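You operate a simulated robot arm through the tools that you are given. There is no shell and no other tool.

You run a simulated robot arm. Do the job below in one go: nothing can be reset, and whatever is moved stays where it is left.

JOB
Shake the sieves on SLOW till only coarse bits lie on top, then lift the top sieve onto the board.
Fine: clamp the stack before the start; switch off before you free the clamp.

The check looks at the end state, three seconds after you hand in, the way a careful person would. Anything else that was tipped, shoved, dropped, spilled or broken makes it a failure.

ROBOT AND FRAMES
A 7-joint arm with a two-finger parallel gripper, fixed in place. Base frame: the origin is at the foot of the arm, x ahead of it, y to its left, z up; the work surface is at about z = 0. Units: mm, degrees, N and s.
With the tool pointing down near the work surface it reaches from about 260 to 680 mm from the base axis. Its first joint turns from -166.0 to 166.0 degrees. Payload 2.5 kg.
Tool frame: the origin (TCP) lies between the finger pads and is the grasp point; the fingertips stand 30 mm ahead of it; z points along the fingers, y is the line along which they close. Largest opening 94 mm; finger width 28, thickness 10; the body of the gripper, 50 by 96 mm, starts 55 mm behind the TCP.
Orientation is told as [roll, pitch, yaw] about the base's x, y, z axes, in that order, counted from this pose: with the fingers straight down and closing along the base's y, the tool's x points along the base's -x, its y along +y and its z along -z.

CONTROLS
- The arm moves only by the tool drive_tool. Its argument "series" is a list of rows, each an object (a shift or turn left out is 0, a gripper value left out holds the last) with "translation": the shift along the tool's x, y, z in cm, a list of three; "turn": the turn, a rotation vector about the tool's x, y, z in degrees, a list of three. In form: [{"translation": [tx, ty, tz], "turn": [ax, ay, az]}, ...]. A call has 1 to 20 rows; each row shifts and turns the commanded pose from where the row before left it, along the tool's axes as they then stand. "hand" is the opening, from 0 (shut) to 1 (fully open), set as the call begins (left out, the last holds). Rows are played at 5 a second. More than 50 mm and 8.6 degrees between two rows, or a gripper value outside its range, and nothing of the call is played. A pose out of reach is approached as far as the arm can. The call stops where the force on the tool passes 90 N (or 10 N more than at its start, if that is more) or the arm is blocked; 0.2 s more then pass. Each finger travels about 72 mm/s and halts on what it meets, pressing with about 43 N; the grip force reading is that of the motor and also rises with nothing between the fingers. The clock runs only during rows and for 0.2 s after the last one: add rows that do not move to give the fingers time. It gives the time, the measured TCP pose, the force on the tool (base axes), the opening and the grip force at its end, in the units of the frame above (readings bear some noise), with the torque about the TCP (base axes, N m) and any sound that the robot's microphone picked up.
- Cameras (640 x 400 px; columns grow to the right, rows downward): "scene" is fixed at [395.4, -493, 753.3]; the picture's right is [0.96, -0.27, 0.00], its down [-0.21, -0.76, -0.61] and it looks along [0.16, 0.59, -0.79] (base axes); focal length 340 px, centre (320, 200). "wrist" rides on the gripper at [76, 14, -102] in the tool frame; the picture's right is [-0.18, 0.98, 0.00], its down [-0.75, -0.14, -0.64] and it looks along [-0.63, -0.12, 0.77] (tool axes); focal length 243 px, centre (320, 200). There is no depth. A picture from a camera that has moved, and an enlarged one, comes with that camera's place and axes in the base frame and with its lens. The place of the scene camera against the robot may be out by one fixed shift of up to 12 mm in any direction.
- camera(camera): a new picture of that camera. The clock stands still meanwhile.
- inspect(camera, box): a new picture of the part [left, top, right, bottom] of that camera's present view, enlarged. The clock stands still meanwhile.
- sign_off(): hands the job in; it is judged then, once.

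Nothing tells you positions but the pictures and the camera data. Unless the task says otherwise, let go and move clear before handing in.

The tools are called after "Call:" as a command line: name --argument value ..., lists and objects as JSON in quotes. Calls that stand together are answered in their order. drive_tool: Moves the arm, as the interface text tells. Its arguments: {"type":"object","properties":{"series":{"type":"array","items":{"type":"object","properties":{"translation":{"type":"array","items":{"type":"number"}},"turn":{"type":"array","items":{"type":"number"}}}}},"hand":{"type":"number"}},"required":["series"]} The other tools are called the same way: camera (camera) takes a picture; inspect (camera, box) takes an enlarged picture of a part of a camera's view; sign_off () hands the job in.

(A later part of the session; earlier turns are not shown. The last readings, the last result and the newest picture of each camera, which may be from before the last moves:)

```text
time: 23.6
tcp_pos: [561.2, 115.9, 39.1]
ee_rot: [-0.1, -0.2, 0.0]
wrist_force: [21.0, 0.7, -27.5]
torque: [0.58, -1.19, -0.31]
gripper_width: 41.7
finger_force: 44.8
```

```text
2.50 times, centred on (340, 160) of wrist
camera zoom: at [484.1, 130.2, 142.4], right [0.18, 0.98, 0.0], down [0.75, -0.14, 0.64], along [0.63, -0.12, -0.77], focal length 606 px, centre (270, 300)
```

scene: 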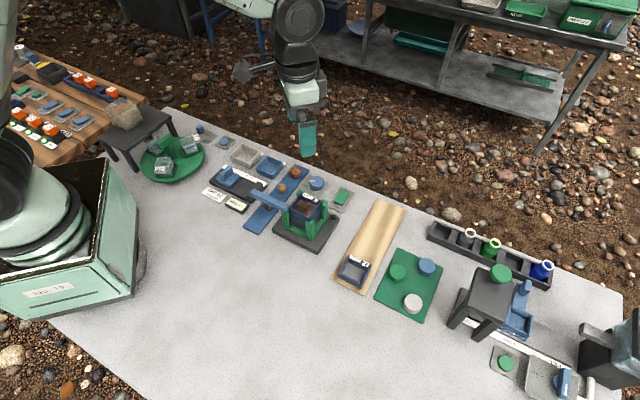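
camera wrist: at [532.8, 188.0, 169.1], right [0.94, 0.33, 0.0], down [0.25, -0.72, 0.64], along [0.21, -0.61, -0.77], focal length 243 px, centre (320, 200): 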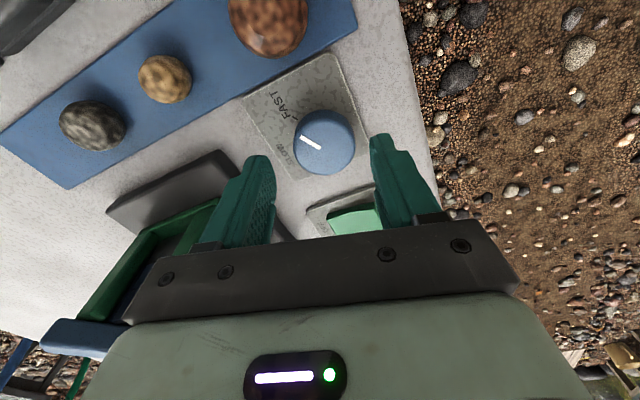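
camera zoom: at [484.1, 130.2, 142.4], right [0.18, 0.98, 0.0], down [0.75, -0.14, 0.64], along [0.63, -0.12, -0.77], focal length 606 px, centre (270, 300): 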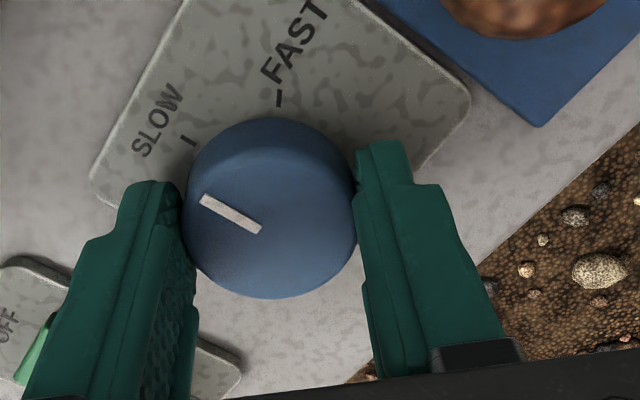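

The pointer now reads about 226°, in line with the SLOW tick at 225.7°. I'll release and lift straight up.

Call:
drive_tool --series '[{}, {}, {}]' --hand 0.68

Call:
drive_tool --series '[{"translation": [0, 0, -3]}, {"translation": [0, 0, -4]}, {"translation": [0, 0, -4]}, {}]'

Call:
inspect --camera "scene" --box '[260, 155, 360, 235]'

Call:
camera --camera "wrist"

```text
time: 24.4
tcp_pos: [560.4, 116.4, 41.5]
ee_rot: [-0.1, 0.0, 0.1]
wrist_force: [-0.6, 0.5, 0.1]
torque: [0.0, -0.01, 0.0]
gripper_width: 64.2
finger_force: 0.1
```

```text
time: 25.4
tcp_pos: [560.0, 117.0, 150.0]
ee_rot: [-0.1, 0.0, 0.0]
wrist_force: [-0.1, 0.4, -0.6]
torque: [0.01, 0.01, 0.0]
gripper_width: 63.8
finger_force: 0.2
```

```text
5.00 times, centred on (310, 195) of scene
camera zoom: at [395.4, -493.0, 753.3], right [0.96, -0.27, 0.0], down [-0.21, -0.76, -0.61], along [0.16, 0.59, -0.79], focal length 1698 px, centre (370, 225)
```

zoom: 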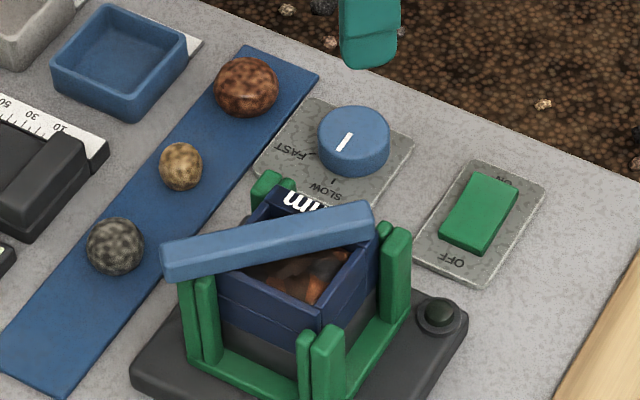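

```text
taken
camera wrist: at [483.4, 130.6, 253.0], right [0.18, 0.98, 0.0], down [0.75, -0.14, 0.64], along [0.63, -0.12, -0.77], focal length 243 px, centre (320, 200)
```

wrist: 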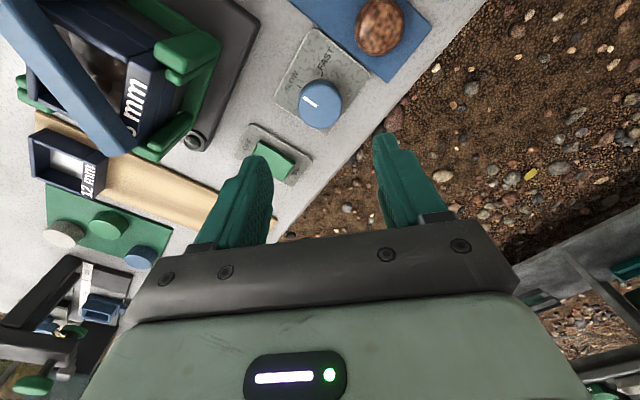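

The pointer is on SLOW and nothing else moved. Next I'll look closely at the rocker to place the press on its ON end.

Call:
inspect --camera "wrist" --box '[220, 110, 340, 200]'

Call:
inspect --camera "scene" --box '[335, 180, 375, 215]'

```text
4.44 times, centred on (280, 155) of wrist
camera zoom: at [483.4, 130.6, 253.0], right [0.18, 0.98, 0.0], down [0.75, -0.14, 0.64], along [0.63, -0.12, -0.77], focal length 1078 px, centre (498, 400)
```

zoom: 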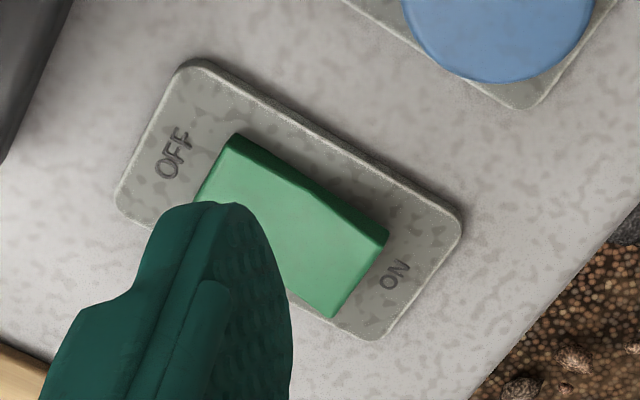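

```text
11.43 times, centred on (355, 198) of scene
camera zoom: at [395.4, -493.0, 753.3], right [0.96, -0.27, 0.0], down [-0.21, -0.76, -0.61], along [0.16, 0.59, -0.79], focal length 3880 px, centre (-80, 229)
```

zoom: 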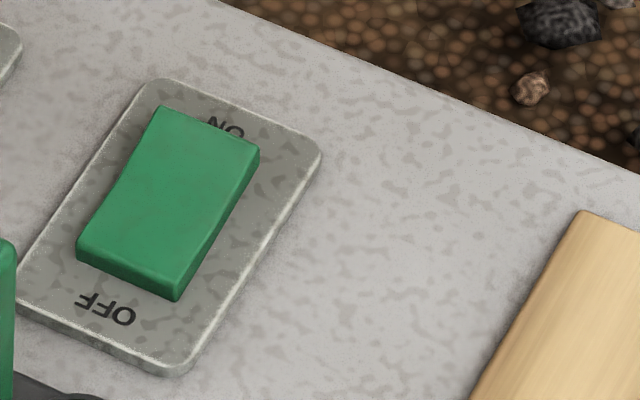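

The rocker is centred at about (614, 50) with its ON end toward (+x, +y). I'll close the fingers, yaw -45° and hover over the ON end at about (626, 62).

Call:
drive_tool --series '[{"translation": [-2.2, -1.83, 1.3]}, {"translation": [-2.2, -1.83, 1.3]}, {"translation": [-2.2, -1.83, 1.4]}, {"turn": [0, 0, 7.5]}, {"turn": [0, 0, 7.5]}, {"turn": [0, 0, 7.5]}, {"turn": [0, 0, 7.5]}, {"turn": [0, 0, 7.5]}, {"turn": [0, 0, 7.5]}, {"translation": [0, 0, 4]}, {}]' --hand 0

Call:
inspect --camera "scene" --box '[320, 150, 400, 220]'

Call:
camera --camera "wrist"

```text
time: 27.8
tcp_pos: [626.9, 63.5, 70.1]
ee_rot: [0.0, 0.0, -45.0]
wrist_force: [-0.1, 0.1, -0.3]
torque: [-0.01, 0.0, 0.02]
gripper_width: 0.0
finger_force: 33.3
```

```text
5.71 times, centred on (360, 185) of scene
camera zoom: at [395.4, -493.0, 753.3], right [0.96, -0.27, 0.0], down [-0.21, -0.76, -0.61], along [0.16, 0.59, -0.79], focal length 1940 px, centre (91, 286)
```

zoom: 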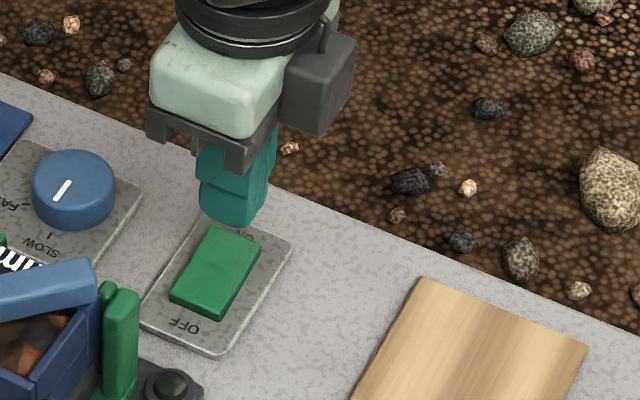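

```text
taken
camera wrist: at [582.1, 125.9, 173.5], right [0.83, 0.56, 0.0], down [0.43, -0.63, 0.64], along [0.36, -0.53, -0.77], focal length 243 px, centre (320, 200)
```

wrist: 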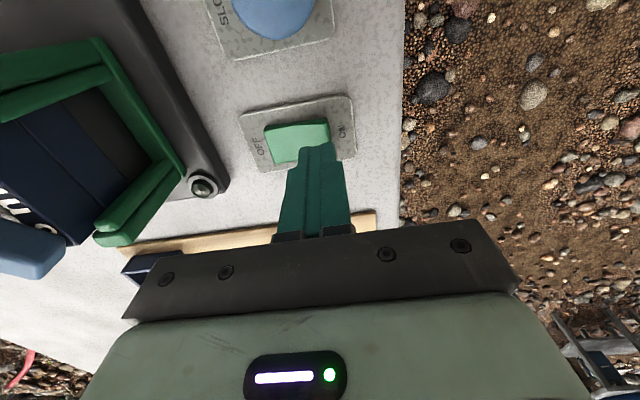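

The fingertips are above the ON end. I'll lower in small steps until it clicks over.

Call:
drive_tool --series '[{"translation": [0, 0, 1.0]}, {"translation": [0, 0, 0.6]}, {"translation": [0, 0, 0.3]}, {}]'

```text
time: 28.8
tcp_pos: [626.1, 63.1, 51.6]
ee_rot: [0.0, 0.0, -45.0]
wrist_force: [0.8, 0.6, -0.4]
torque: [0.01, -0.02, -0.05]
gripper_width: 0.4
finger_force: 32.4
```

Call:
drive_tool --series '[{"translation": [0, 0, 0.2]}, {"translation": [0, 0, 0.2]}, {"translation": [0, 0, 0.2]}]'

Call:
inspect --camera "scene" --box '[325, 170, 385, 215]'

```text
time: 29.6
tcp_pos: [626.1, 61.7, 44.9]
ee_rot: [0.0, 0.0, -45.1]
wrist_force: [-0.1, -0.6, 0.3]
torque: [0.0, 0.01, -0.01]
gripper_width: 0.0
finger_force: 32.8
```

```text
8.89 times, centred on (355, 192) of scene
camera zoom: at [395.4, -493.0, 753.3], right [0.96, -0.27, 0.0], down [-0.21, -0.76, -0.61], along [0.16, 0.59, -0.79], focal length 3018 px, centre (9, 267)
```

zoom: 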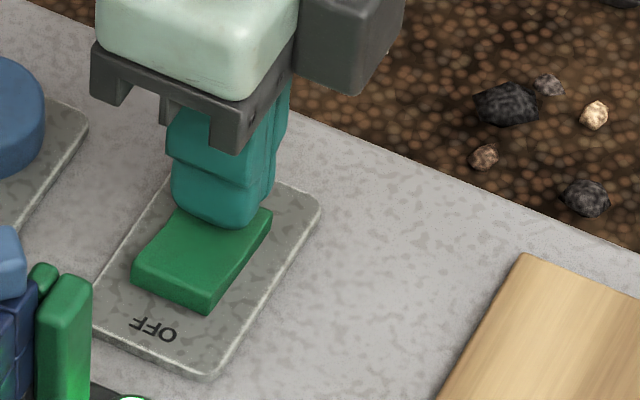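

No clear force yet, but the base lamp may have changed. I'll look at the lamp and stack.

Call:
inspect --camera "scene" --box '[265, 170, 365, 250]'

Call:
camera --camera "wrist"

```text
5.00 times, centred on (315, 210) of scene
camera zoom: at [395.4, -493.0, 753.3], right [0.96, -0.27, 0.0], down [-0.21, -0.76, -0.61], along [0.16, 0.59, -0.79], focal length 1698 px, centre (345, 150)
```

zoom: 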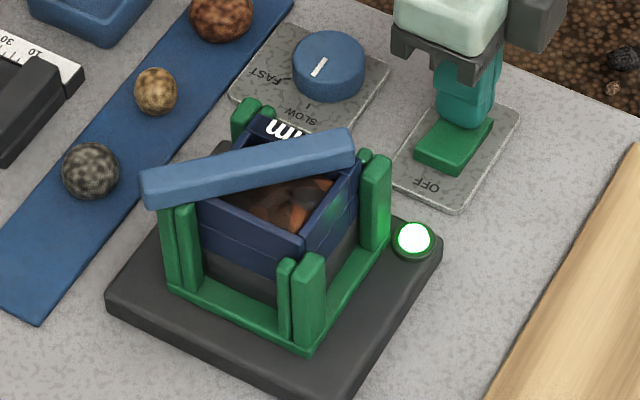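

```text
taken
camera wrist: at [581.5, 125.5, 148.4], right [0.83, 0.56, 0.0], down [0.43, -0.63, 0.64], along [0.36, -0.53, -0.77], focal length 243 px, centre (320, 200)
```

wrist: 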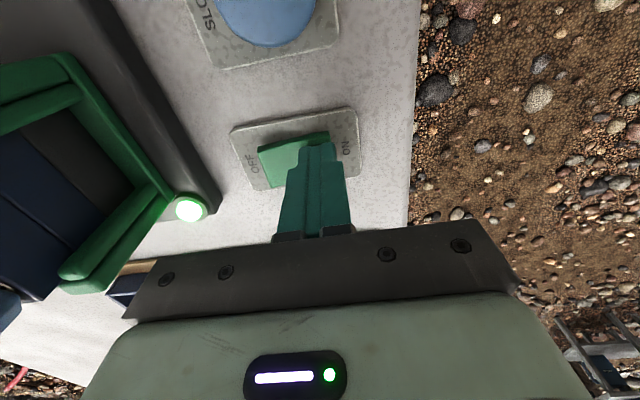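

The lamp is lit green, so the shaker is running. I'll lift off the rocker, move over its OFF end to be ready, and watch the sieve contents.

Call:
drive_tool --series '[{"translation": [0, 0, -3]}, {"translation": [0, -1.6, 0]}, {"translation": [0, -1.65, 0]}]'

Call:
inspect --camera "scene" --box '[280, 180, 340, 225]'

Call:
inspect --camera "scene" --box '[265, 165, 385, 250]'

```text
time: 30.4
tcp_pos: [604.8, 39.5, 75.7]
ee_rot: [-0.1, 0.0, -45.0]
wrist_force: [-0.1, -0.4, -0.3]
torque: [-0.03, 0.02, -0.02]
gripper_width: 0.3
finger_force: 33.3
```

```text
8.89 times, centred on (310, 202) of scene
camera zoom: at [395.4, -493.0, 753.3], right [0.96, -0.27, 0.0], down [-0.21, -0.76, -0.61], along [0.16, 0.59, -0.79], focal length 3018 px, centre (409, 178)
```

zoom: 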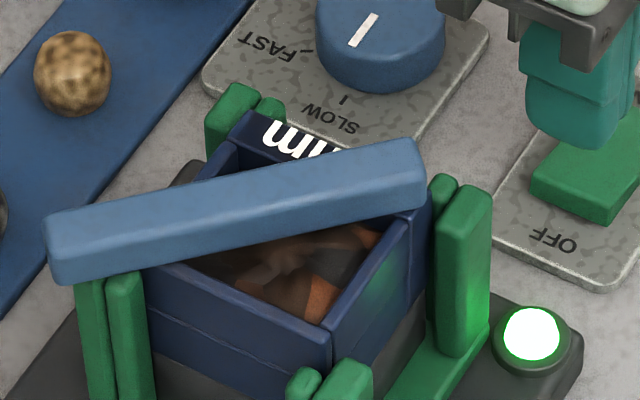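

```text
4.71 times, centred on (325, 208) of scene
camera zoom: at [395.4, -493.0, 753.3], right [0.96, -0.27, 0.0], down [-0.21, -0.76, -0.61], along [0.16, 0.59, -0.79], focal length 1598 px, centre (296, 165)
```

zoom: 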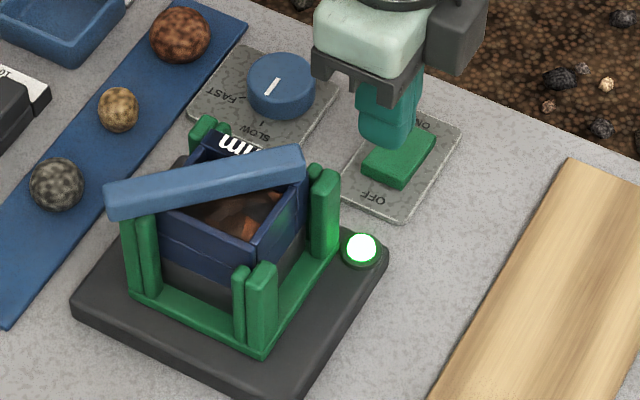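

The shaker is running gently with everything in place. I'll wait about two seconds and look again.

Call:
drive_tool --series '[{}, {}, {}, {}, {}, {}, {}, {}, {}, {}]'

Call:
inspect --camera "scene" --box '[280, 180, 340, 225]'

```text
time: 32.6
tcp_pos: [603.6, 40.7, 76.8]
ee_rot: [0.0, 0.0, -45.0]
wrist_force: [0.2, -0.1, -0.4]
torque: [-0.01, 0.01, 0.0]
gripper_width: 0.0
finger_force: 33.0
```

```text
8.89 times, centred on (310, 202) of scene
camera zoom: at [395.4, -493.0, 753.3], right [0.96, -0.27, 0.0], down [-0.21, -0.76, -0.61], along [0.16, 0.59, -0.79], focal length 3018 px, centre (409, 178)
```

zoom: 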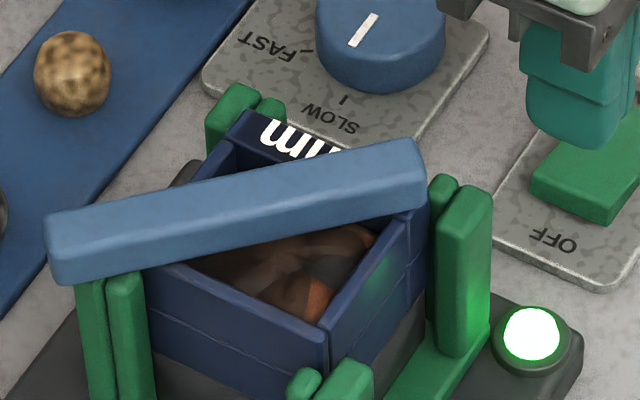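

The scene view into the sieve is mostly blocked by the clamp bar. I'll raise the arm and look down into the sieve with the wrist camera.

Call:
drive_tool --series '[{"translation": [0, 0, -5]}, {"translation": [0, 0, -5]}, {"translation": [0, 0, -5]}, {"translation": [0.66, -3.58, 0]}, {"translation": [0.66, -3.58, 0]}, {"translation": [0.66, -3.58, 0]}, {}]'

Call:
camera --camera "wrist"

Call:
inspect --camera "wrist" --box '[260, 40, 380, 130]'

```text
time: 34.2
tcp_pos: [513.9, -21.0, 225.6]
ee_rot: [0.0, 0.0, -45.0]
wrist_force: [1.0, 0.2, 0.0]
torque: [-0.03, -0.01, -0.01]
gripper_width: 0.1
finger_force: 32.7
```

```text
taken
camera wrist: at [468.9, 41.3, 327.8], right [0.82, 0.57, 0.0], down [0.43, -0.63, 0.64], along [0.36, -0.53, -0.77], focal length 243 px, centre (320, 200)
```

wrist: 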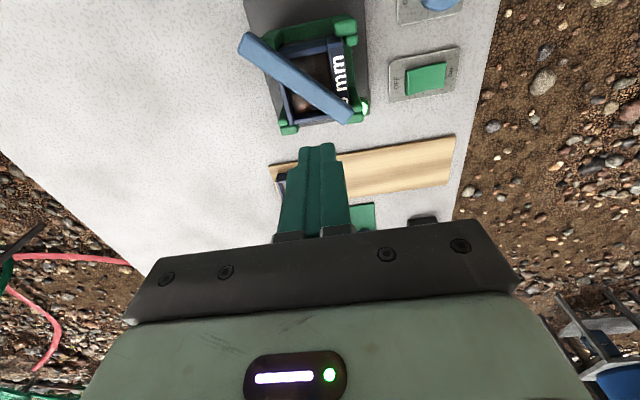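

```text
4.44 times, centred on (320, 85) of wrist
camera zoom: at [468.9, 41.3, 327.8], right [0.82, 0.57, 0.0], down [0.43, -0.63, 0.64], along [0.36, -0.53, -0.77], focal length 1078 px, centre (320, 711)
```

zoom: 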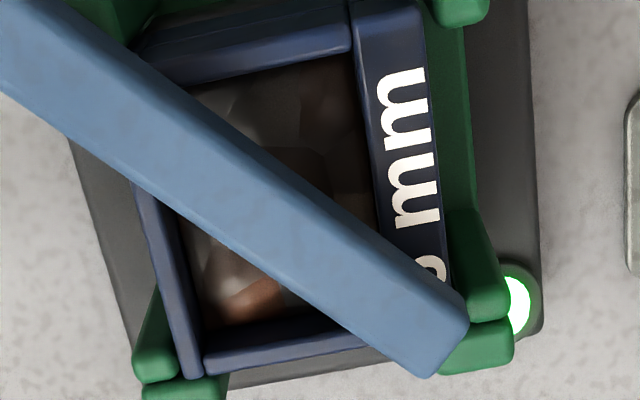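

I can see into the sieve on both sides of the clamp bar. I'll zoom further, then keep shaking and compare.

Call:
inspect --camera "wrist" --box '[285, 45, 345, 115]'

Call:
drive_tool --series '[{}, {}, {}, {}, {}, {}, {}, {}, {}, {}, {}, {}, {}, {}, {}]'

Call:
inspect --camera "wrist" --box '[285, 45, 345, 115]'

Call:
inspect --camera "scene" --box '[285, 185, 335, 225]'

```text
5.71 times, centred on (315, 80) of wrist
camera zoom: at [468.9, 41.3, 327.8], right [0.82, 0.57, 0.0], down [0.43, -0.63, 0.64], along [0.36, -0.53, -0.77], focal length 1386 px, centre (349, 886)
```

zoom: 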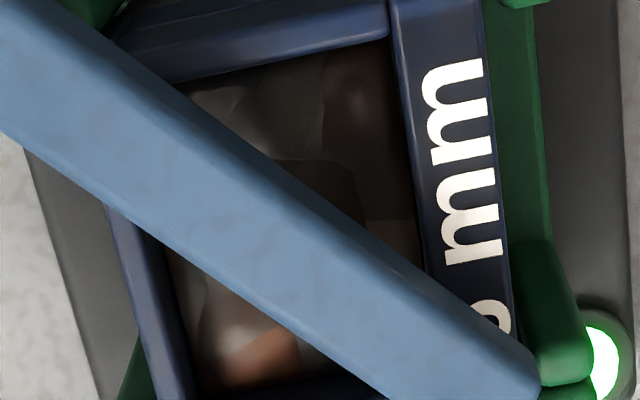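

```text
time: 37.4
tcp_pos: [513.7, -20.3, 225.2]
ee_rot: [-0.1, 0.0, -45.0]
wrist_force: [-0.5, 0.1, 0.6]
torque: [-0.02, 0.0, 0.0]
gripper_width: 0.2
finger_force: 32.7
```

```text
5.71 times, centred on (315, 80) of wrist
camera zoom: at [469.3, 41.4, 327.8], right [0.83, 0.56, 0.0], down [0.43, -0.63, 0.64], along [0.36, -0.53, -0.77], focal length 1386 px, centre (349, 886)
```

zoom: 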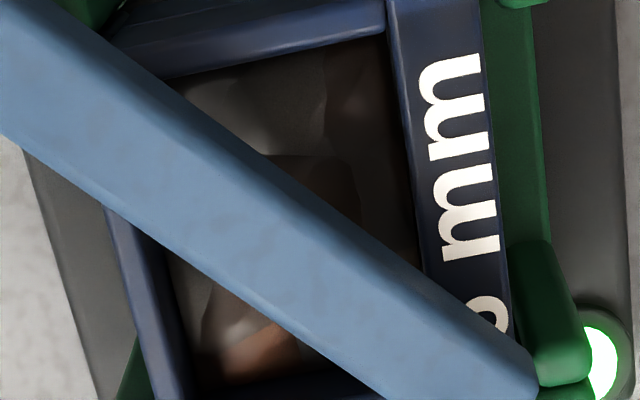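

```text
10.00 times, centred on (310, 205) of scene
camera zoom: at [395.4, -493.0, 753.3], right [0.96, -0.27, 0.0], down [-0.21, -0.76, -0.61], along [0.16, 0.59, -0.79], focal length 3395 px, centre (420, 150)
```

zoom: 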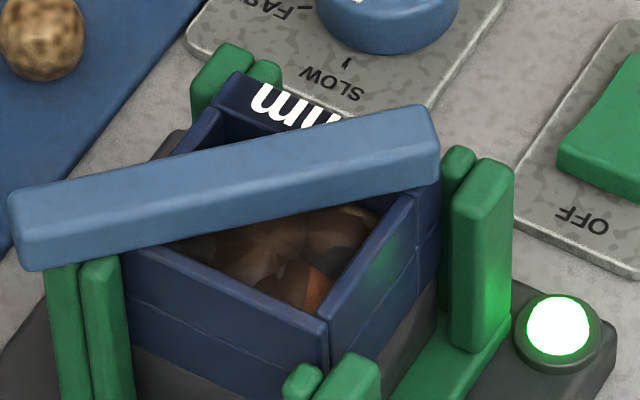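

The heap in the sieve is sinking as fines drop through. I'll keep shaking and compare again.

Call:
drive_tool --series '[{}, {}, {}, {}, {}, {}, {}, {}, {}, {}, {}, {}, {}, {}, {}, {}, {}, {}, {}, {}]'

Call:
inspect --camera "wrist" --box '[285, 45, 345, 115]'

Call:
inspect --camera "scene" --box '[285, 185, 335, 225]'

```text
time: 41.6
tcp_pos: [515.5, -21.8, 225.8]
ee_rot: [-0.1, 0.1, -45.0]
wrist_force: [0.0, 0.6, 0.7]
torque: [-0.03, 0.01, 0.03]
gripper_width: 0.1
finger_force: 33.1
```

```text
5.71 times, centred on (315, 80) of wrist
camera zoom: at [469.3, 41.4, 327.8], right [0.83, 0.56, 0.0], down [0.43, -0.63, 0.64], along [0.36, -0.53, -0.77], focal length 1386 px, centre (349, 886)
```

zoom: 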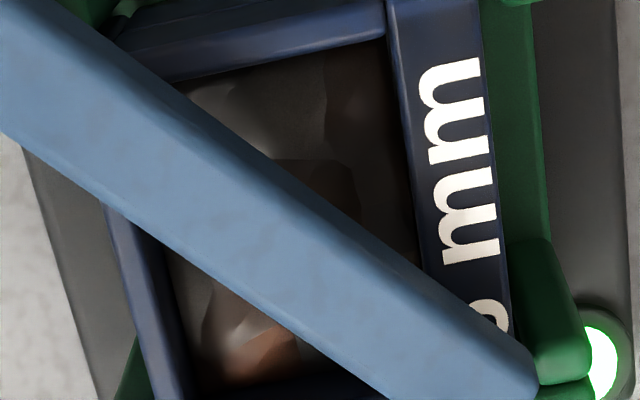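

```text
10.00 times, centred on (310, 205) of scene
camera zoom: at [395.4, -493.0, 753.3], right [0.96, -0.27, 0.0], down [-0.21, -0.76, -0.61], along [0.16, 0.59, -0.79], focal length 3395 px, centre (420, 150)
```

zoom: 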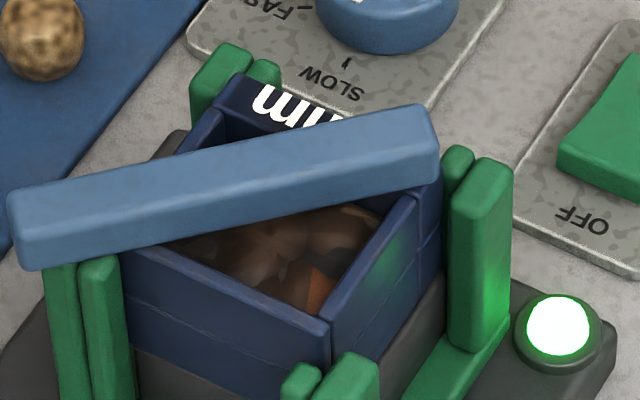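

It is still changing slightly. I'll shake on for another several seconds and compare.

Call:
drive_tool --series '[{}, {}, {}, {}, {}, {}, {}, {}, {}, {}, {}, {}, {}, {}, {}, {}, {}, {}, {}, {}]'

Call:
inspect --camera "wrist" --box '[285, 45, 345, 115]'

Call:
drive_tool --series '[{}, {}, {}, {}, {}, {}, {}, {}, {}, {}, {}, {}, {}, {}, {}, {}, {}, {}, {}, {}]'

Call:
inspect --camera "wrist" --box '[285, 45, 345, 115]'

Call:
inspect --camera "scene" --box '[285, 185, 335, 225]'

```text
time: 45.8
tcp_pos: [514.6, -21.3, 226.2]
ee_rot: [0.1, 0.0, -45.0]
wrist_force: [1.2, -0.4, 0.8]
torque: [0.03, -0.03, 0.02]
gripper_width: 0.1
finger_force: 33.0
```

```text
5.71 times, centred on (315, 80) of wrist
camera zoom: at [469.3, 41.4, 327.8], right [0.83, 0.56, 0.0], down [0.43, -0.63, 0.64], along [0.36, -0.53, -0.77], focal length 1386 px, centre (349, 886)
```

zoom: 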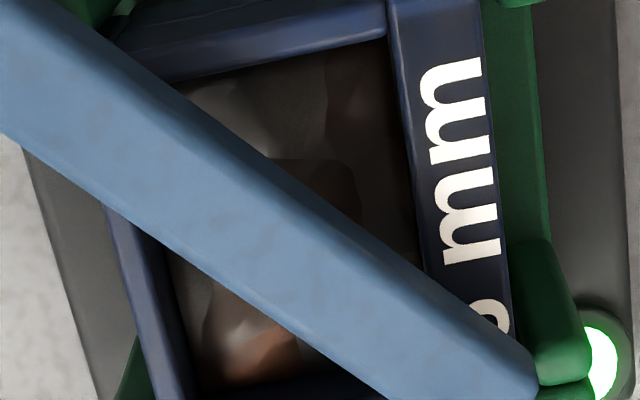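

```text
time: 50.0
tcp_pos: [513.1, -23.4, 223.8]
ee_rot: [-0.1, -0.1, -45.0]
wrist_force: [-0.1, 0.0, 0.8]
torque: [-0.02, 0.02, 0.0]
gripper_width: 0.1
finger_force: 33.2
```

```text
5.71 times, centred on (315, 80) of wrist
camera zoom: at [469.3, 41.4, 327.8], right [0.83, 0.56, 0.0], down [0.43, -0.63, 0.64], along [0.36, -0.53, -0.77], focal length 1386 px, centre (349, 886)
```

zoom: 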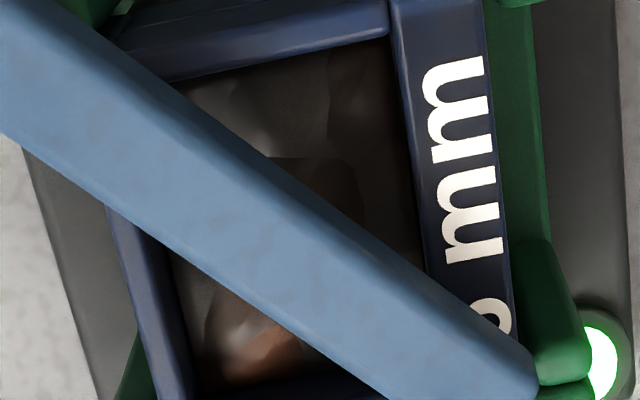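

```text
10.00 times, centred on (310, 205) of scene
camera zoom: at [395.4, -493.0, 753.3], right [0.96, -0.27, 0.0], down [-0.21, -0.76, -0.61], along [0.16, 0.59, -0.79], focal length 3395 px, centre (420, 150)
```

zoom: 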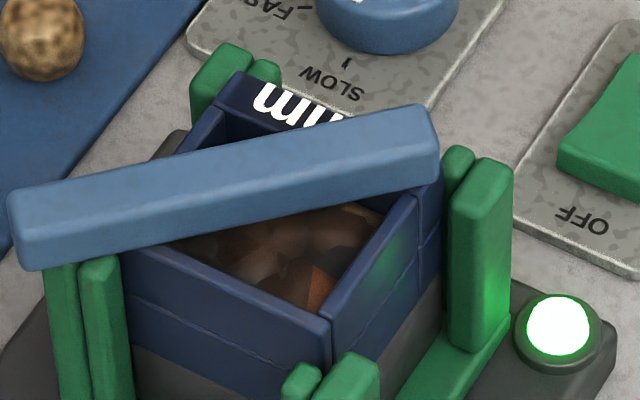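

Changes are now very small, but the view is dim. I'll zoom tighter into the sieve interior from both cameras to judge what remains.

Call:
inspect --camera "scene" --box '[300, 200, 326, 218]'

Call:
inspect --camera "wrist" --box '[300, 50, 330, 85]'

Call:
inspect --camera "wrist" --box '[298, 85, 328, 115]'

```text
16.00 times, centred on (313, 209) of scene
camera zoom: at [395.4, -493.0, 753.3], right [0.96, -0.27, 0.0], down [-0.21, -0.76, -0.61], along [0.16, 0.59, -0.79], focal length 5432 px, centre (432, 56)
```

zoom: 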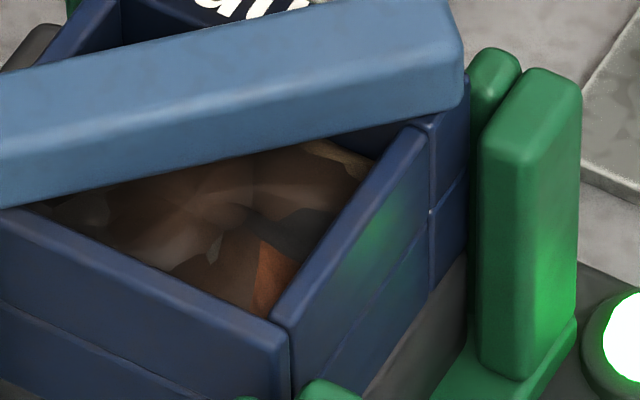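

```text
11.43 times, centred on (315, 68) of wrist
camera zoom: at [469.3, 41.4, 327.8], right [0.83, 0.56, 0.0], down [0.43, -0.63, 0.64], along [0.36, -0.53, -0.77], focal length 2773 px, centre (377, 1714)
```

zoom: 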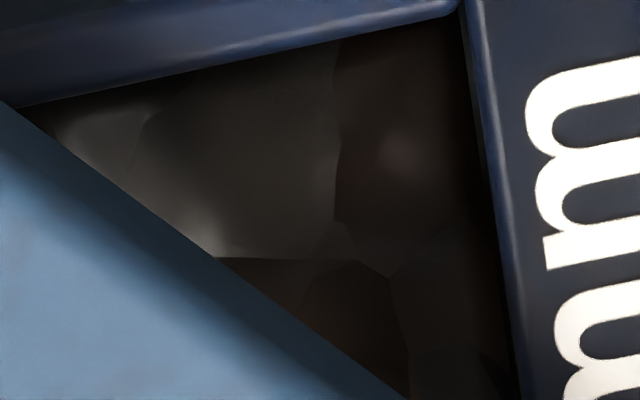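

```text
13.33 times, centred on (313, 100) of wrist
camera zoom: at [469.3, 41.4, 327.8], right [0.83, 0.56, 0.0], down [0.43, -0.63, 0.64], along [0.36, -0.53, -0.77], focal length 3235 px, centre (413, 1533)
```

zoom: 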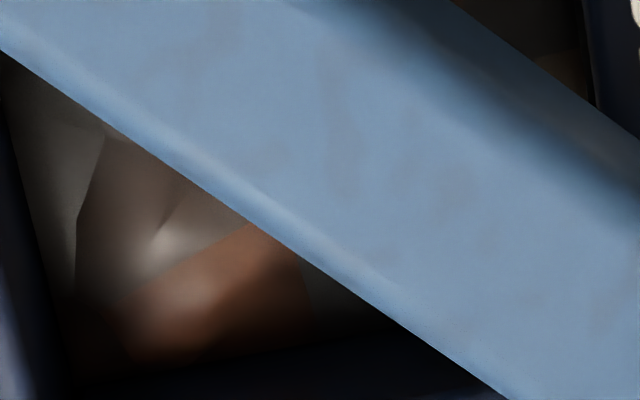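

The interior shows only large cells, and the heap level has been steady since about t = 41 s, so sieving looks done after some 20 s. I'll go back over the rocker's OFF end to switch off.

Call:
drive_tool --series '[{"translation": [-0.66, 3.58, 0]}, {"translation": [-0.66, 3.58, 0]}, {"translation": [-0.66, 3.58, 0]}, {"translation": [0, 0, 5]}, {"translation": [0, 0, 5]}, {"translation": [0, 0, 5]}, {}]'

Call:
inspect --camera "scene" --box '[325, 160, 385, 215]'

Call:
inspect --camera "scene" --box '[285, 185, 335, 225]'

```text
time: 51.6
tcp_pos: [603.6, 38.7, 75.6]
ee_rot: [0.0, 0.1, -45.0]
wrist_force: [0.4, -1.2, 0.2]
torque: [-0.01, -0.02, 0.0]
gripper_width: 0.0
finger_force: 33.2
```

```text
7.27 times, centred on (355, 188) of scene
camera zoom: at [395.4, -493.0, 753.3], right [0.96, -0.27, 0.0], down [-0.21, -0.76, -0.61], along [0.16, 0.59, -0.79], focal length 2469 px, centre (66, 291)
```

zoom: 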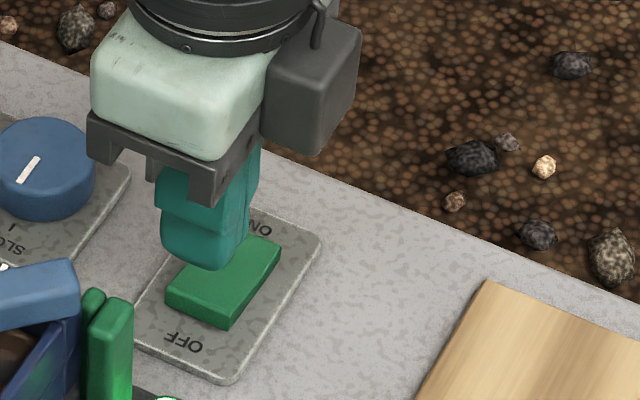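

```text
10.00 times, centred on (310, 205) of scene
camera zoom: at [395.4, -493.0, 753.3], right [0.96, -0.27, 0.0], down [-0.21, -0.76, -0.61], along [0.16, 0.59, -0.79], focal length 3395 px, centre (420, 150)
```

zoom: 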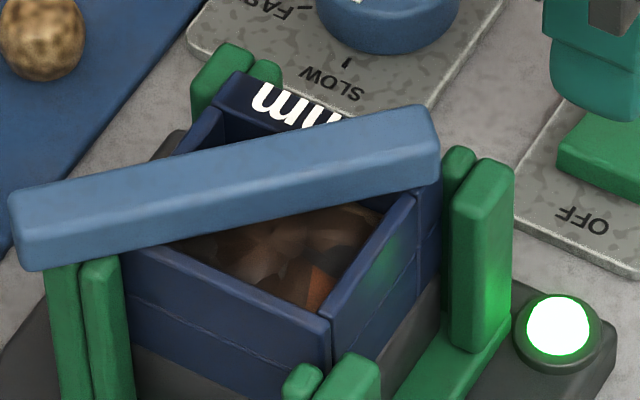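

The contents look unchanged from before. I'll press the OFF end now in small steps.

Call:
drive_tool --series '[{"translation": [0, 0, 1.2]}, {"translation": [0, 0, 0.8]}, {"translation": [0, 0, 0.3]}, {"translation": [0, 0, 0.3]}, {"translation": [0, 0, 0.3]}, {"translation": [0, 0, 0.2]}]'

Call:
inspect --camera "scene" --box '[285, 165, 375, 230]'

```text
time: 53.0
tcp_pos: [603.4, 38.5, 44.9]
ee_rot: [0.0, 0.0, -45.0]
wrist_force: [-2.2, -1.5, 4.7]
torque: [-0.01, 0.04, 0.04]
gripper_width: 0.2
finger_force: 33.4
```

```text
6.15 times, centred on (330, 198) of scene
camera zoom: at [395.4, -493.0, 753.3], right [0.96, -0.27, 0.0], down [-0.21, -0.76, -0.61], along [0.16, 0.59, -0.79], focal length 2089 px, centre (258, 215)
```

zoom: 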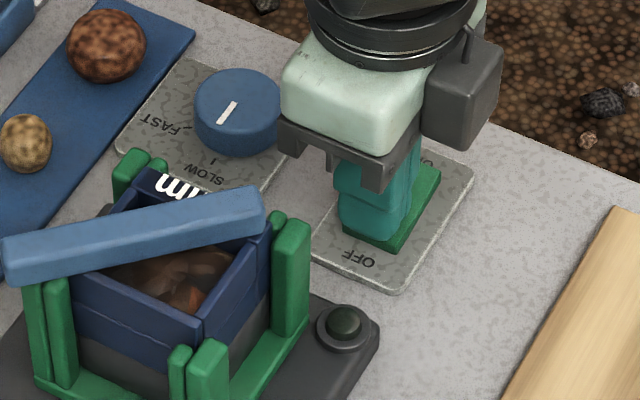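

The lamp is out, so the shaker is off. I'll lift clear, straighten the yaw, and go to the -y side of the clamp bar to swing it back open.

Call:
drive_tool --series '[{"translation": [0, 0, -5]}, {"translation": [0, 0, -5]}, {"translation": [0, 0, -5]}, {"turn": [0, 0, -7.5]}, {"turn": [0, 0, -7.5]}, {"turn": [0, 0, -7.5]}, {"turn": [0, 0, -7.5]}, {"turn": [0, 0, -7.5]}, {"turn": [0, 0, -7.5]}, {"translation": [2.65, -2.7, 0]}, {"translation": [2.65, -2.7, 0]}, {"translation": [2.65, -2.7, 0]}, {}]'

Call:
camera --camera "wrist"

Call:
inspect --camera "scene" --box '[285, 165, 375, 230]'

```text
time: 55.8
tcp_pos: [524.4, -41.3, 195.5]
ee_rot: [0.0, 0.0, 0.1]
wrist_force: [-0.1, 0.0, 1.2]
torque: [0.03, -0.02, -0.02]
gripper_width: 0.2
finger_force: 33.3
```

```text
taken
camera wrist: at [446.9, -28.1, 298.3], right [0.18, 0.98, 0.0], down [0.75, -0.14, 0.64], along [0.63, -0.12, -0.77], focal length 243 px, centre (320, 200)
```

wrist: 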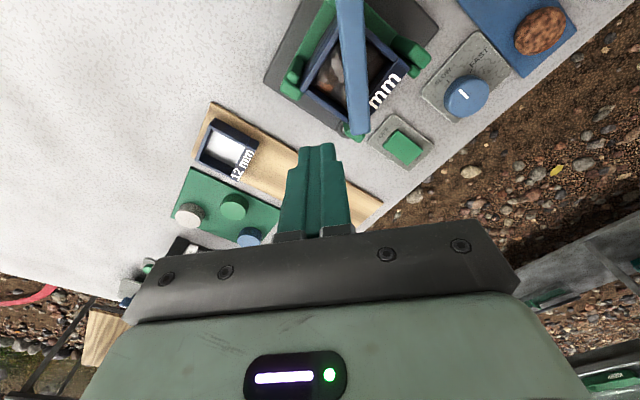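

```text
6.15 times, centred on (330, 198) of scene
camera zoom: at [395.4, -493.0, 753.3], right [0.96, -0.27, 0.0], down [-0.21, -0.76, -0.61], along [0.16, 0.59, -0.79], focal length 2089 px, centre (258, 215)
```

zoom: 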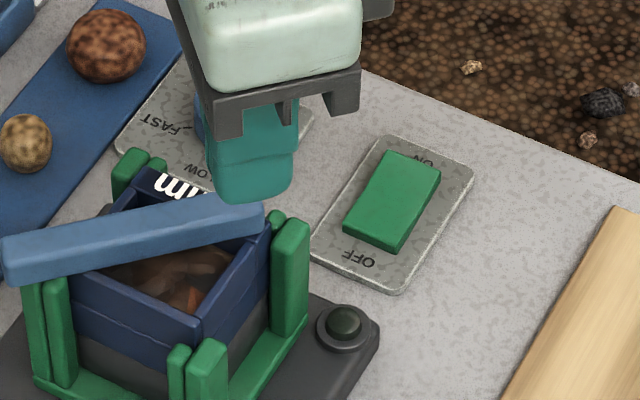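

The rocker reads OFF and the lamp is dark. From this side I get a better look into the sieve, so I'll zoom.

Call:
inspect --camera "wrist" --box '[280, 20, 420, 150]'

Call:
inspect --camera "wrist" --box '[305, 35, 365, 125]'

```text
3.08 times, centred on (350, 85) of wrist
camera zoom: at [446.9, -28.1, 298.3], right [0.18, 0.98, 0.0], down [0.75, -0.14, 0.64], along [0.63, -0.12, -0.77], focal length 746 px, centre (228, 554)
```

zoom: 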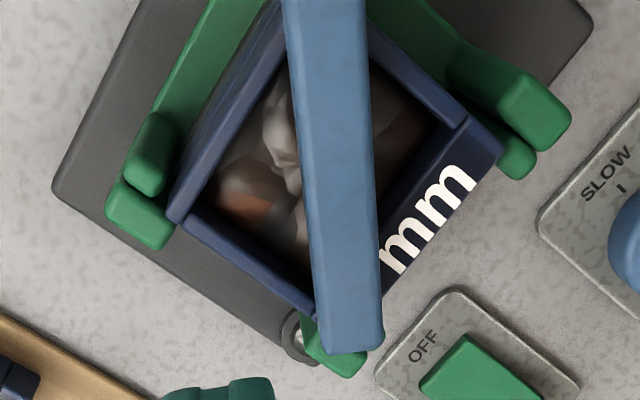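

```text
4.44 times, centred on (335, 80) of wrist
camera zoom: at [446.9, -28.1, 298.3], right [0.18, 0.98, 0.0], down [0.75, -0.14, 0.64], along [0.63, -0.12, -0.77], focal length 1078 px, centre (253, 733)
```

zoom: 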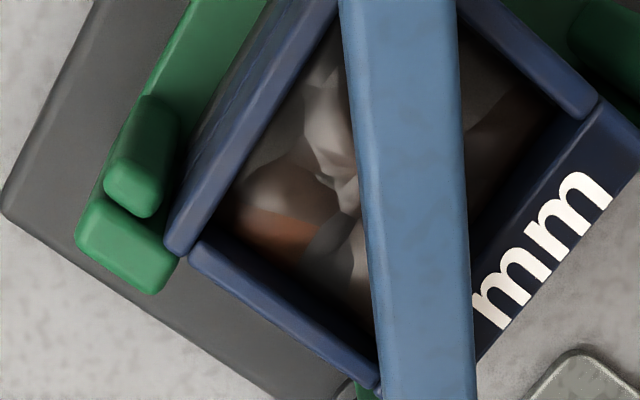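

The sieve now shows big distinct lumps. I'll lower beside the clamp bar at the same safe height as before and swing it back open.

Call:
drive_tool --series '[{"translation": [0, 0, 3]}, {"translation": [0, 0, 2.4]}, {"translation": [0, 0, 1.0]}, {}]'

Call:
inspect --camera "scene" --box '[265, 165, 365, 240]'

```text
time: 56.8
tcp_pos: [523.0, -42.1, 130.8]
ee_rot: [0.0, 0.0, 0.0]
wrist_force: [-0.5, -0.4, 0.7]
torque: [-0.02, 0.01, 0.03]
gripper_width: 0.1
finger_force: 33.0
```

```text
5.33 times, centred on (315, 202) of scene
camera zoom: at [395.4, -493.0, 753.3], right [0.96, -0.27, 0.0], down [-0.21, -0.76, -0.61], along [0.16, 0.59, -0.79], focal length 1811 px, centre (347, 187)
```

zoom: 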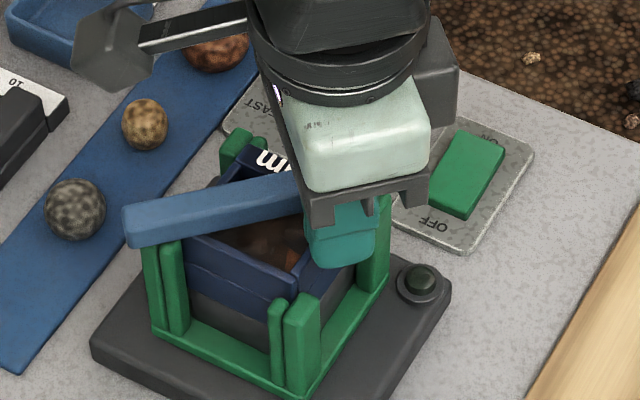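

I'll push the bar's end toward +y along its arc, a little first.

Call:
drive_tool --series '[{"translation": [-0.1, 0.6, 0]}, {"translation": [-0.1, 0.6, 0]}, {"translation": [-0.1, 0.6, 0]}, {"translation": [-0.1, 0.6, 0]}, {"translation": [-0.05, 0.6, 0]}]'

Call:
inspect --camera "scene" --box '[265, 165, 365, 240]'

```text
time: 58.0
tcp_pos: [528.3, -11.6, 130.5]
ee_rot: [0.0, 0.0, 0.0]
wrist_force: [0.7, 0.0, -0.9]
torque: [0.04, 0.02, 0.01]
gripper_width: 0.0
finger_force: 33.6
```

```text
5.33 times, centred on (315, 202) of scene
camera zoom: at [395.4, -493.0, 753.3], right [0.96, -0.27, 0.0], down [-0.21, -0.76, -0.61], along [0.16, 0.59, -0.79], focal length 1811 px, centre (347, 187)
```

zoom: 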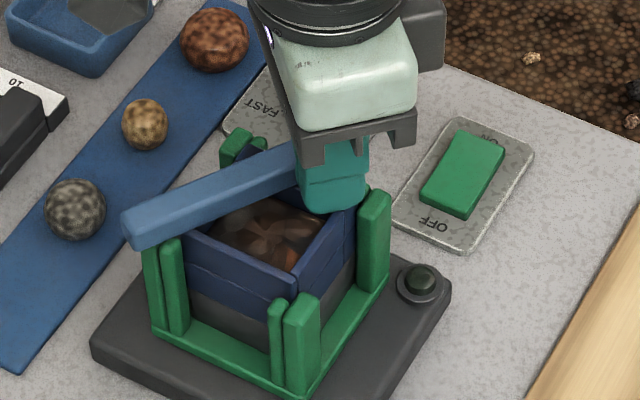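

The bar is opening freely. I'll continue along the arc.

Call:
drive_tool --series '[{"translation": [0.23, 1.46, 0]}, {"translation": [0.3, 1.2, 0]}, {"translation": [0.5, 1.1, 0]}, {"translation": [0.98, 1.44, 0]}, {"translation": [0.82, 0.76, 0]}, {"translation": [0.83, 0.62, 0]}]'

Call:
inspect --camera "scene" --box '[245, 155, 345, 230]'

```text
time: 59.4
tcp_pos: [491.0, 54.1, 129.6]
ee_rot: [-0.1, 0.0, 0.0]
wrist_force: [0.2, -0.2, 0.5]
torque: [0.01, 0.01, 0.03]
gripper_width: 0.0
finger_force: 32.9
```

```text
5.33 times, centred on (295, 192) of scene
camera zoom: at [395.4, -493.0, 753.3], right [0.96, -0.27, 0.0], down [-0.21, -0.76, -0.61], along [0.16, 0.59, -0.79], focal length 1811 px, centre (453, 240)
```

zoom: 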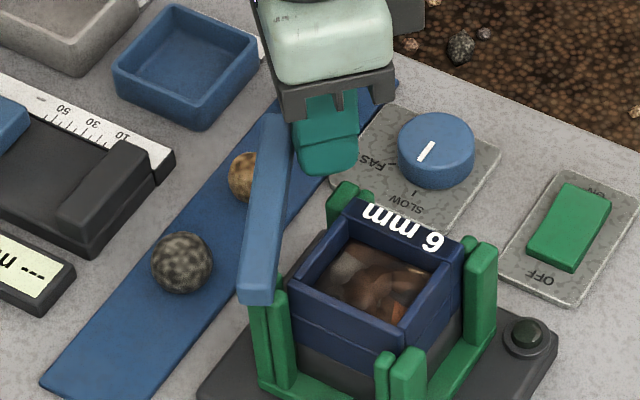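

The sieve is uncovered and shows coarse lumps only. I'll carry the bar back to its original fully open position.

Call:
drive_tool --series '[{"translation": [1.0, 0.54, 0]}, {"translation": [1.0, 0.35, 0]}, {"translation": [0.9, 0.25, 0]}, {"translation": [0.9, 0.1, 0]}, {"translation": [1.0, 0, 0]}, {"translation": [1.0, -0.1, 0]}, {"translation": [1.0, -0.3, 0]}, {"translation": [0.7, -0.25, 0]}]'

Call:
inspect --camera "scene" --box '[225, 155, 345, 235]'

```text
time: 61.2
tcp_pos: [417.7, 59.7, 131.3]
ee_rot: [-0.1, 0.0, 0.1]
wrist_force: [0.1, 0.5, 0.1]
torque: [0.01, 0.0, 0.0]
gripper_width: 0.2
finger_force: 33.2
```

```text
5.00 times, centred on (285, 195) of scene
camera zoom: at [395.4, -493.0, 753.3], right [0.96, -0.27, 0.0], down [-0.21, -0.76, -0.61], along [0.16, 0.59, -0.79], focal length 1698 px, centre (495, 225)
```

zoom: 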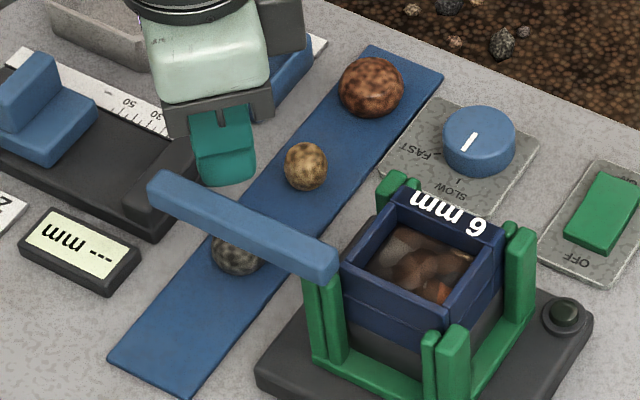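

The bar is back at its open position. I'll rise, move above the stack with yaw +45° so the fingers line up with the sieve's sides, open the gripper, and look straight down.

Call:
drive_tool --series '[{"translation": [0, 0.3, -5]}, {"translation": [0, 0, -5]}, {"translation": [-2.64, -2.5, 0]}, {"translation": [-2.64, -2.5, 0]}, {"translation": [-2.64, -2.5, 0]}, {"turn": [0, 0, -7.5]}, {"turn": [0, 0, -7.5]}, {"turn": [0, 0, -7.5]}, {"turn": [0, 0, -7.5]}, {"turn": [0, 0, -7.5]}, {"turn": [0, 0, -7.5]}, {}]' --hand 0.85

Call:
camera --camera "wrist"

Call:
inspect --camera "wrist" --box '[255, 30, 405, 170]'

Call:
inspect --camera "scene" --box '[270, 180, 340, 240]'

```text
time: 63.8
tcp_pos: [495.8, -12.3, 229.8]
ee_rot: [0.1, 0.0, 45.1]
wrist_force: [-0.2, 0.5, -0.7]
torque: [-0.01, -0.01, 0.0]
gripper_width: 79.9
finger_force: 0.1
```

```text
taken
camera wrist: at [431.5, -56.7, 333.3], right [-0.57, 0.82, 0.0], down [0.63, 0.43, 0.64], along [0.53, 0.36, -0.77], focal length 243 px, centre (320, 200)
```

wrist: 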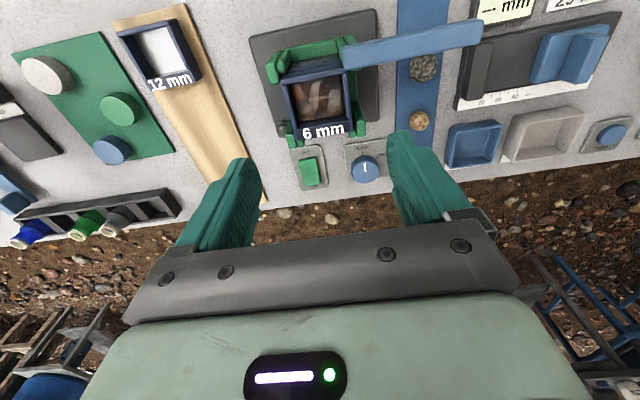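

```text
2.86 times, centred on (330, 100) of wrist
camera zoom: at [431.5, -56.7, 333.3], right [-0.57, 0.82, 0.0], down [0.63, 0.43, 0.64], along [0.53, 0.36, -0.77], focal length 693 px, centre (291, 486)
```

zoom: 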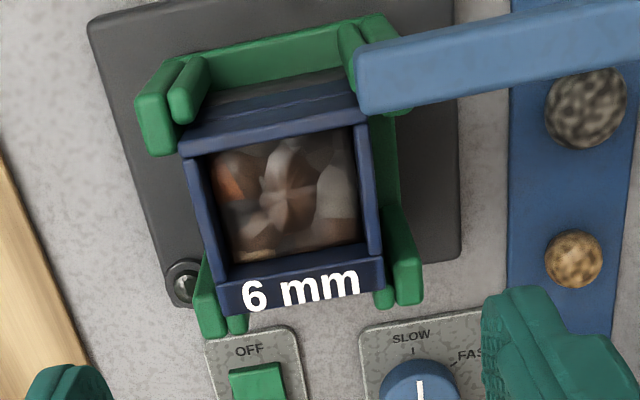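

```text
6.67 times, centred on (305, 210) of scene
camera zoom: at [395.4, -493.0, 753.3], right [0.96, -0.27, 0.0], down [-0.21, -0.76, -0.61], along [0.16, 0.59, -0.79], focal length 2263 px, centre (420, 133)
```

zoom: 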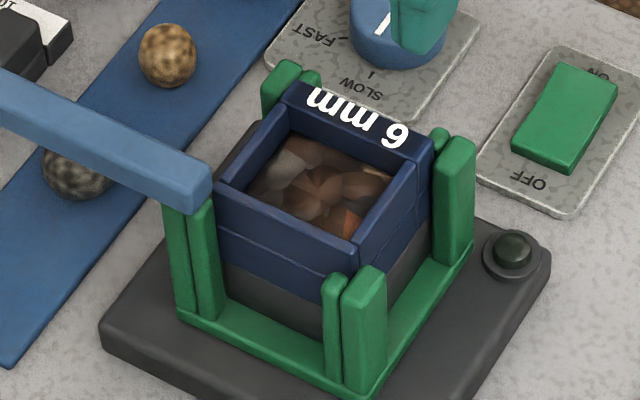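

The sieve is fully uncovered. I'll zoom on its contents from both cameras to judge whether any fine bits remain.

Call:
inspect --camera "wrist" --box '[295, 65, 355, 135]'

Call:
inspect --camera "wrist" --box '[305, 80, 347, 122]'

Call:
inspect --camera "scene" --box '[290, 192, 326, 216]'

```text
5.71 times, centred on (325, 100) of wrist
camera zoom: at [431.5, -56.7, 333.3], right [-0.57, 0.82, 0.0], down [0.63, 0.43, 0.64], along [0.53, 0.36, -0.77], focal length 1386 px, centre (291, 771)
```

zoom: 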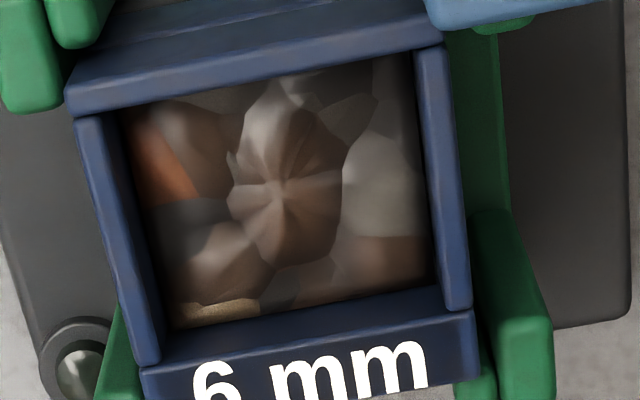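

```text
9.52 times, centred on (326, 101) of wrist
camera zoom: at [431.5, -56.7, 333.3], right [-0.57, 0.82, 0.0], down [0.63, 0.43, 0.64], along [0.53, 0.36, -0.77], focal length 2311 px, centre (263, 1143)
```

zoom: 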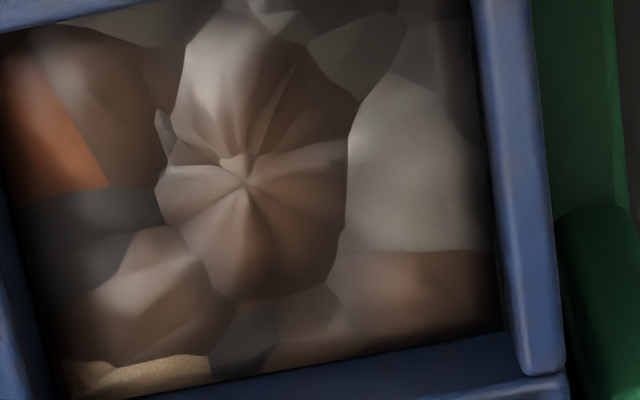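

```text
16.00 times, centred on (308, 204) of scene
camera zoom: at [395.4, -493.0, 753.3], right [0.96, -0.27, 0.0], down [-0.21, -0.76, -0.61], along [0.16, 0.59, -0.79], focal length 5432 px, centre (512, 136)
```

zoom: 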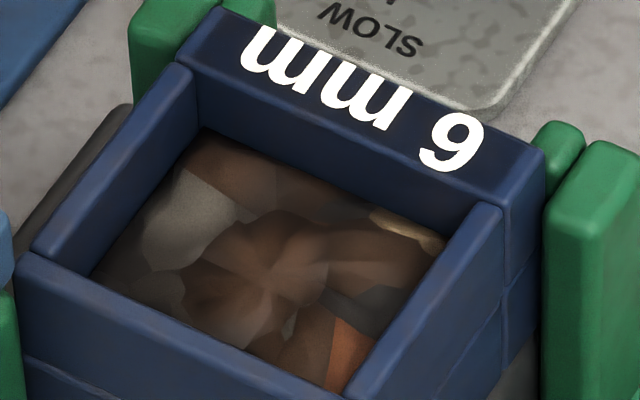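

I'll repeat the exact zoom box from before the run, to compare the heap before and after.

Call:
inspect --camera "scene" --box '[270, 175, 350, 225]'

Call:
inspect --camera "scene" --box '[240, 160, 350, 260]'

```text
8.00 times, centred on (310, 200) of scene
camera zoom: at [395.4, -493.0, 753.3], right [0.96, -0.27, 0.0], down [-0.21, -0.76, -0.61], along [0.16, 0.59, -0.79], focal length 2716 px, centre (400, 200)
```

zoom: 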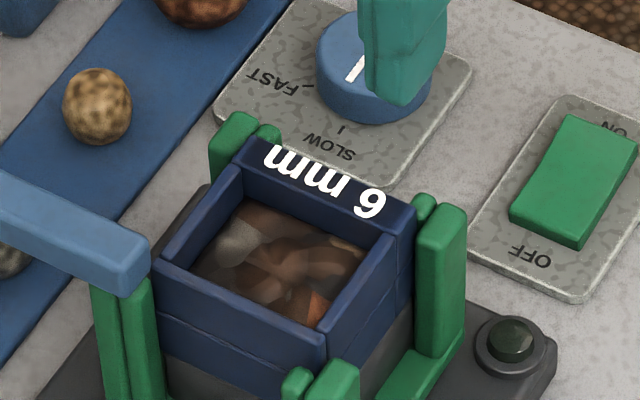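

```text
4.00 times, centred on (295, 210) of scene
camera zoom: at [395.4, -493.0, 753.3], right [0.96, -0.27, 0.0], down [-0.21, -0.76, -0.61], along [0.16, 0.59, -0.79], focal length 1358 px, centre (420, 160)
```

zoom: 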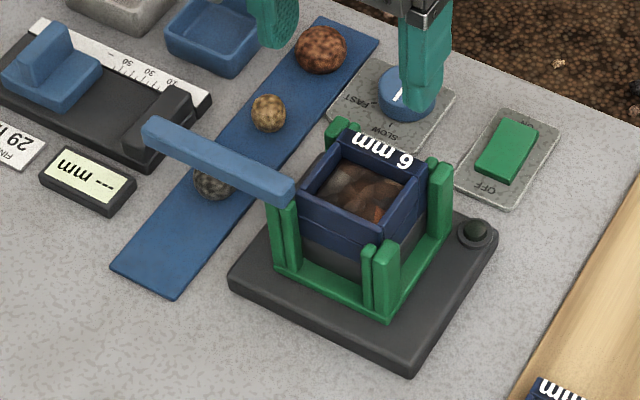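

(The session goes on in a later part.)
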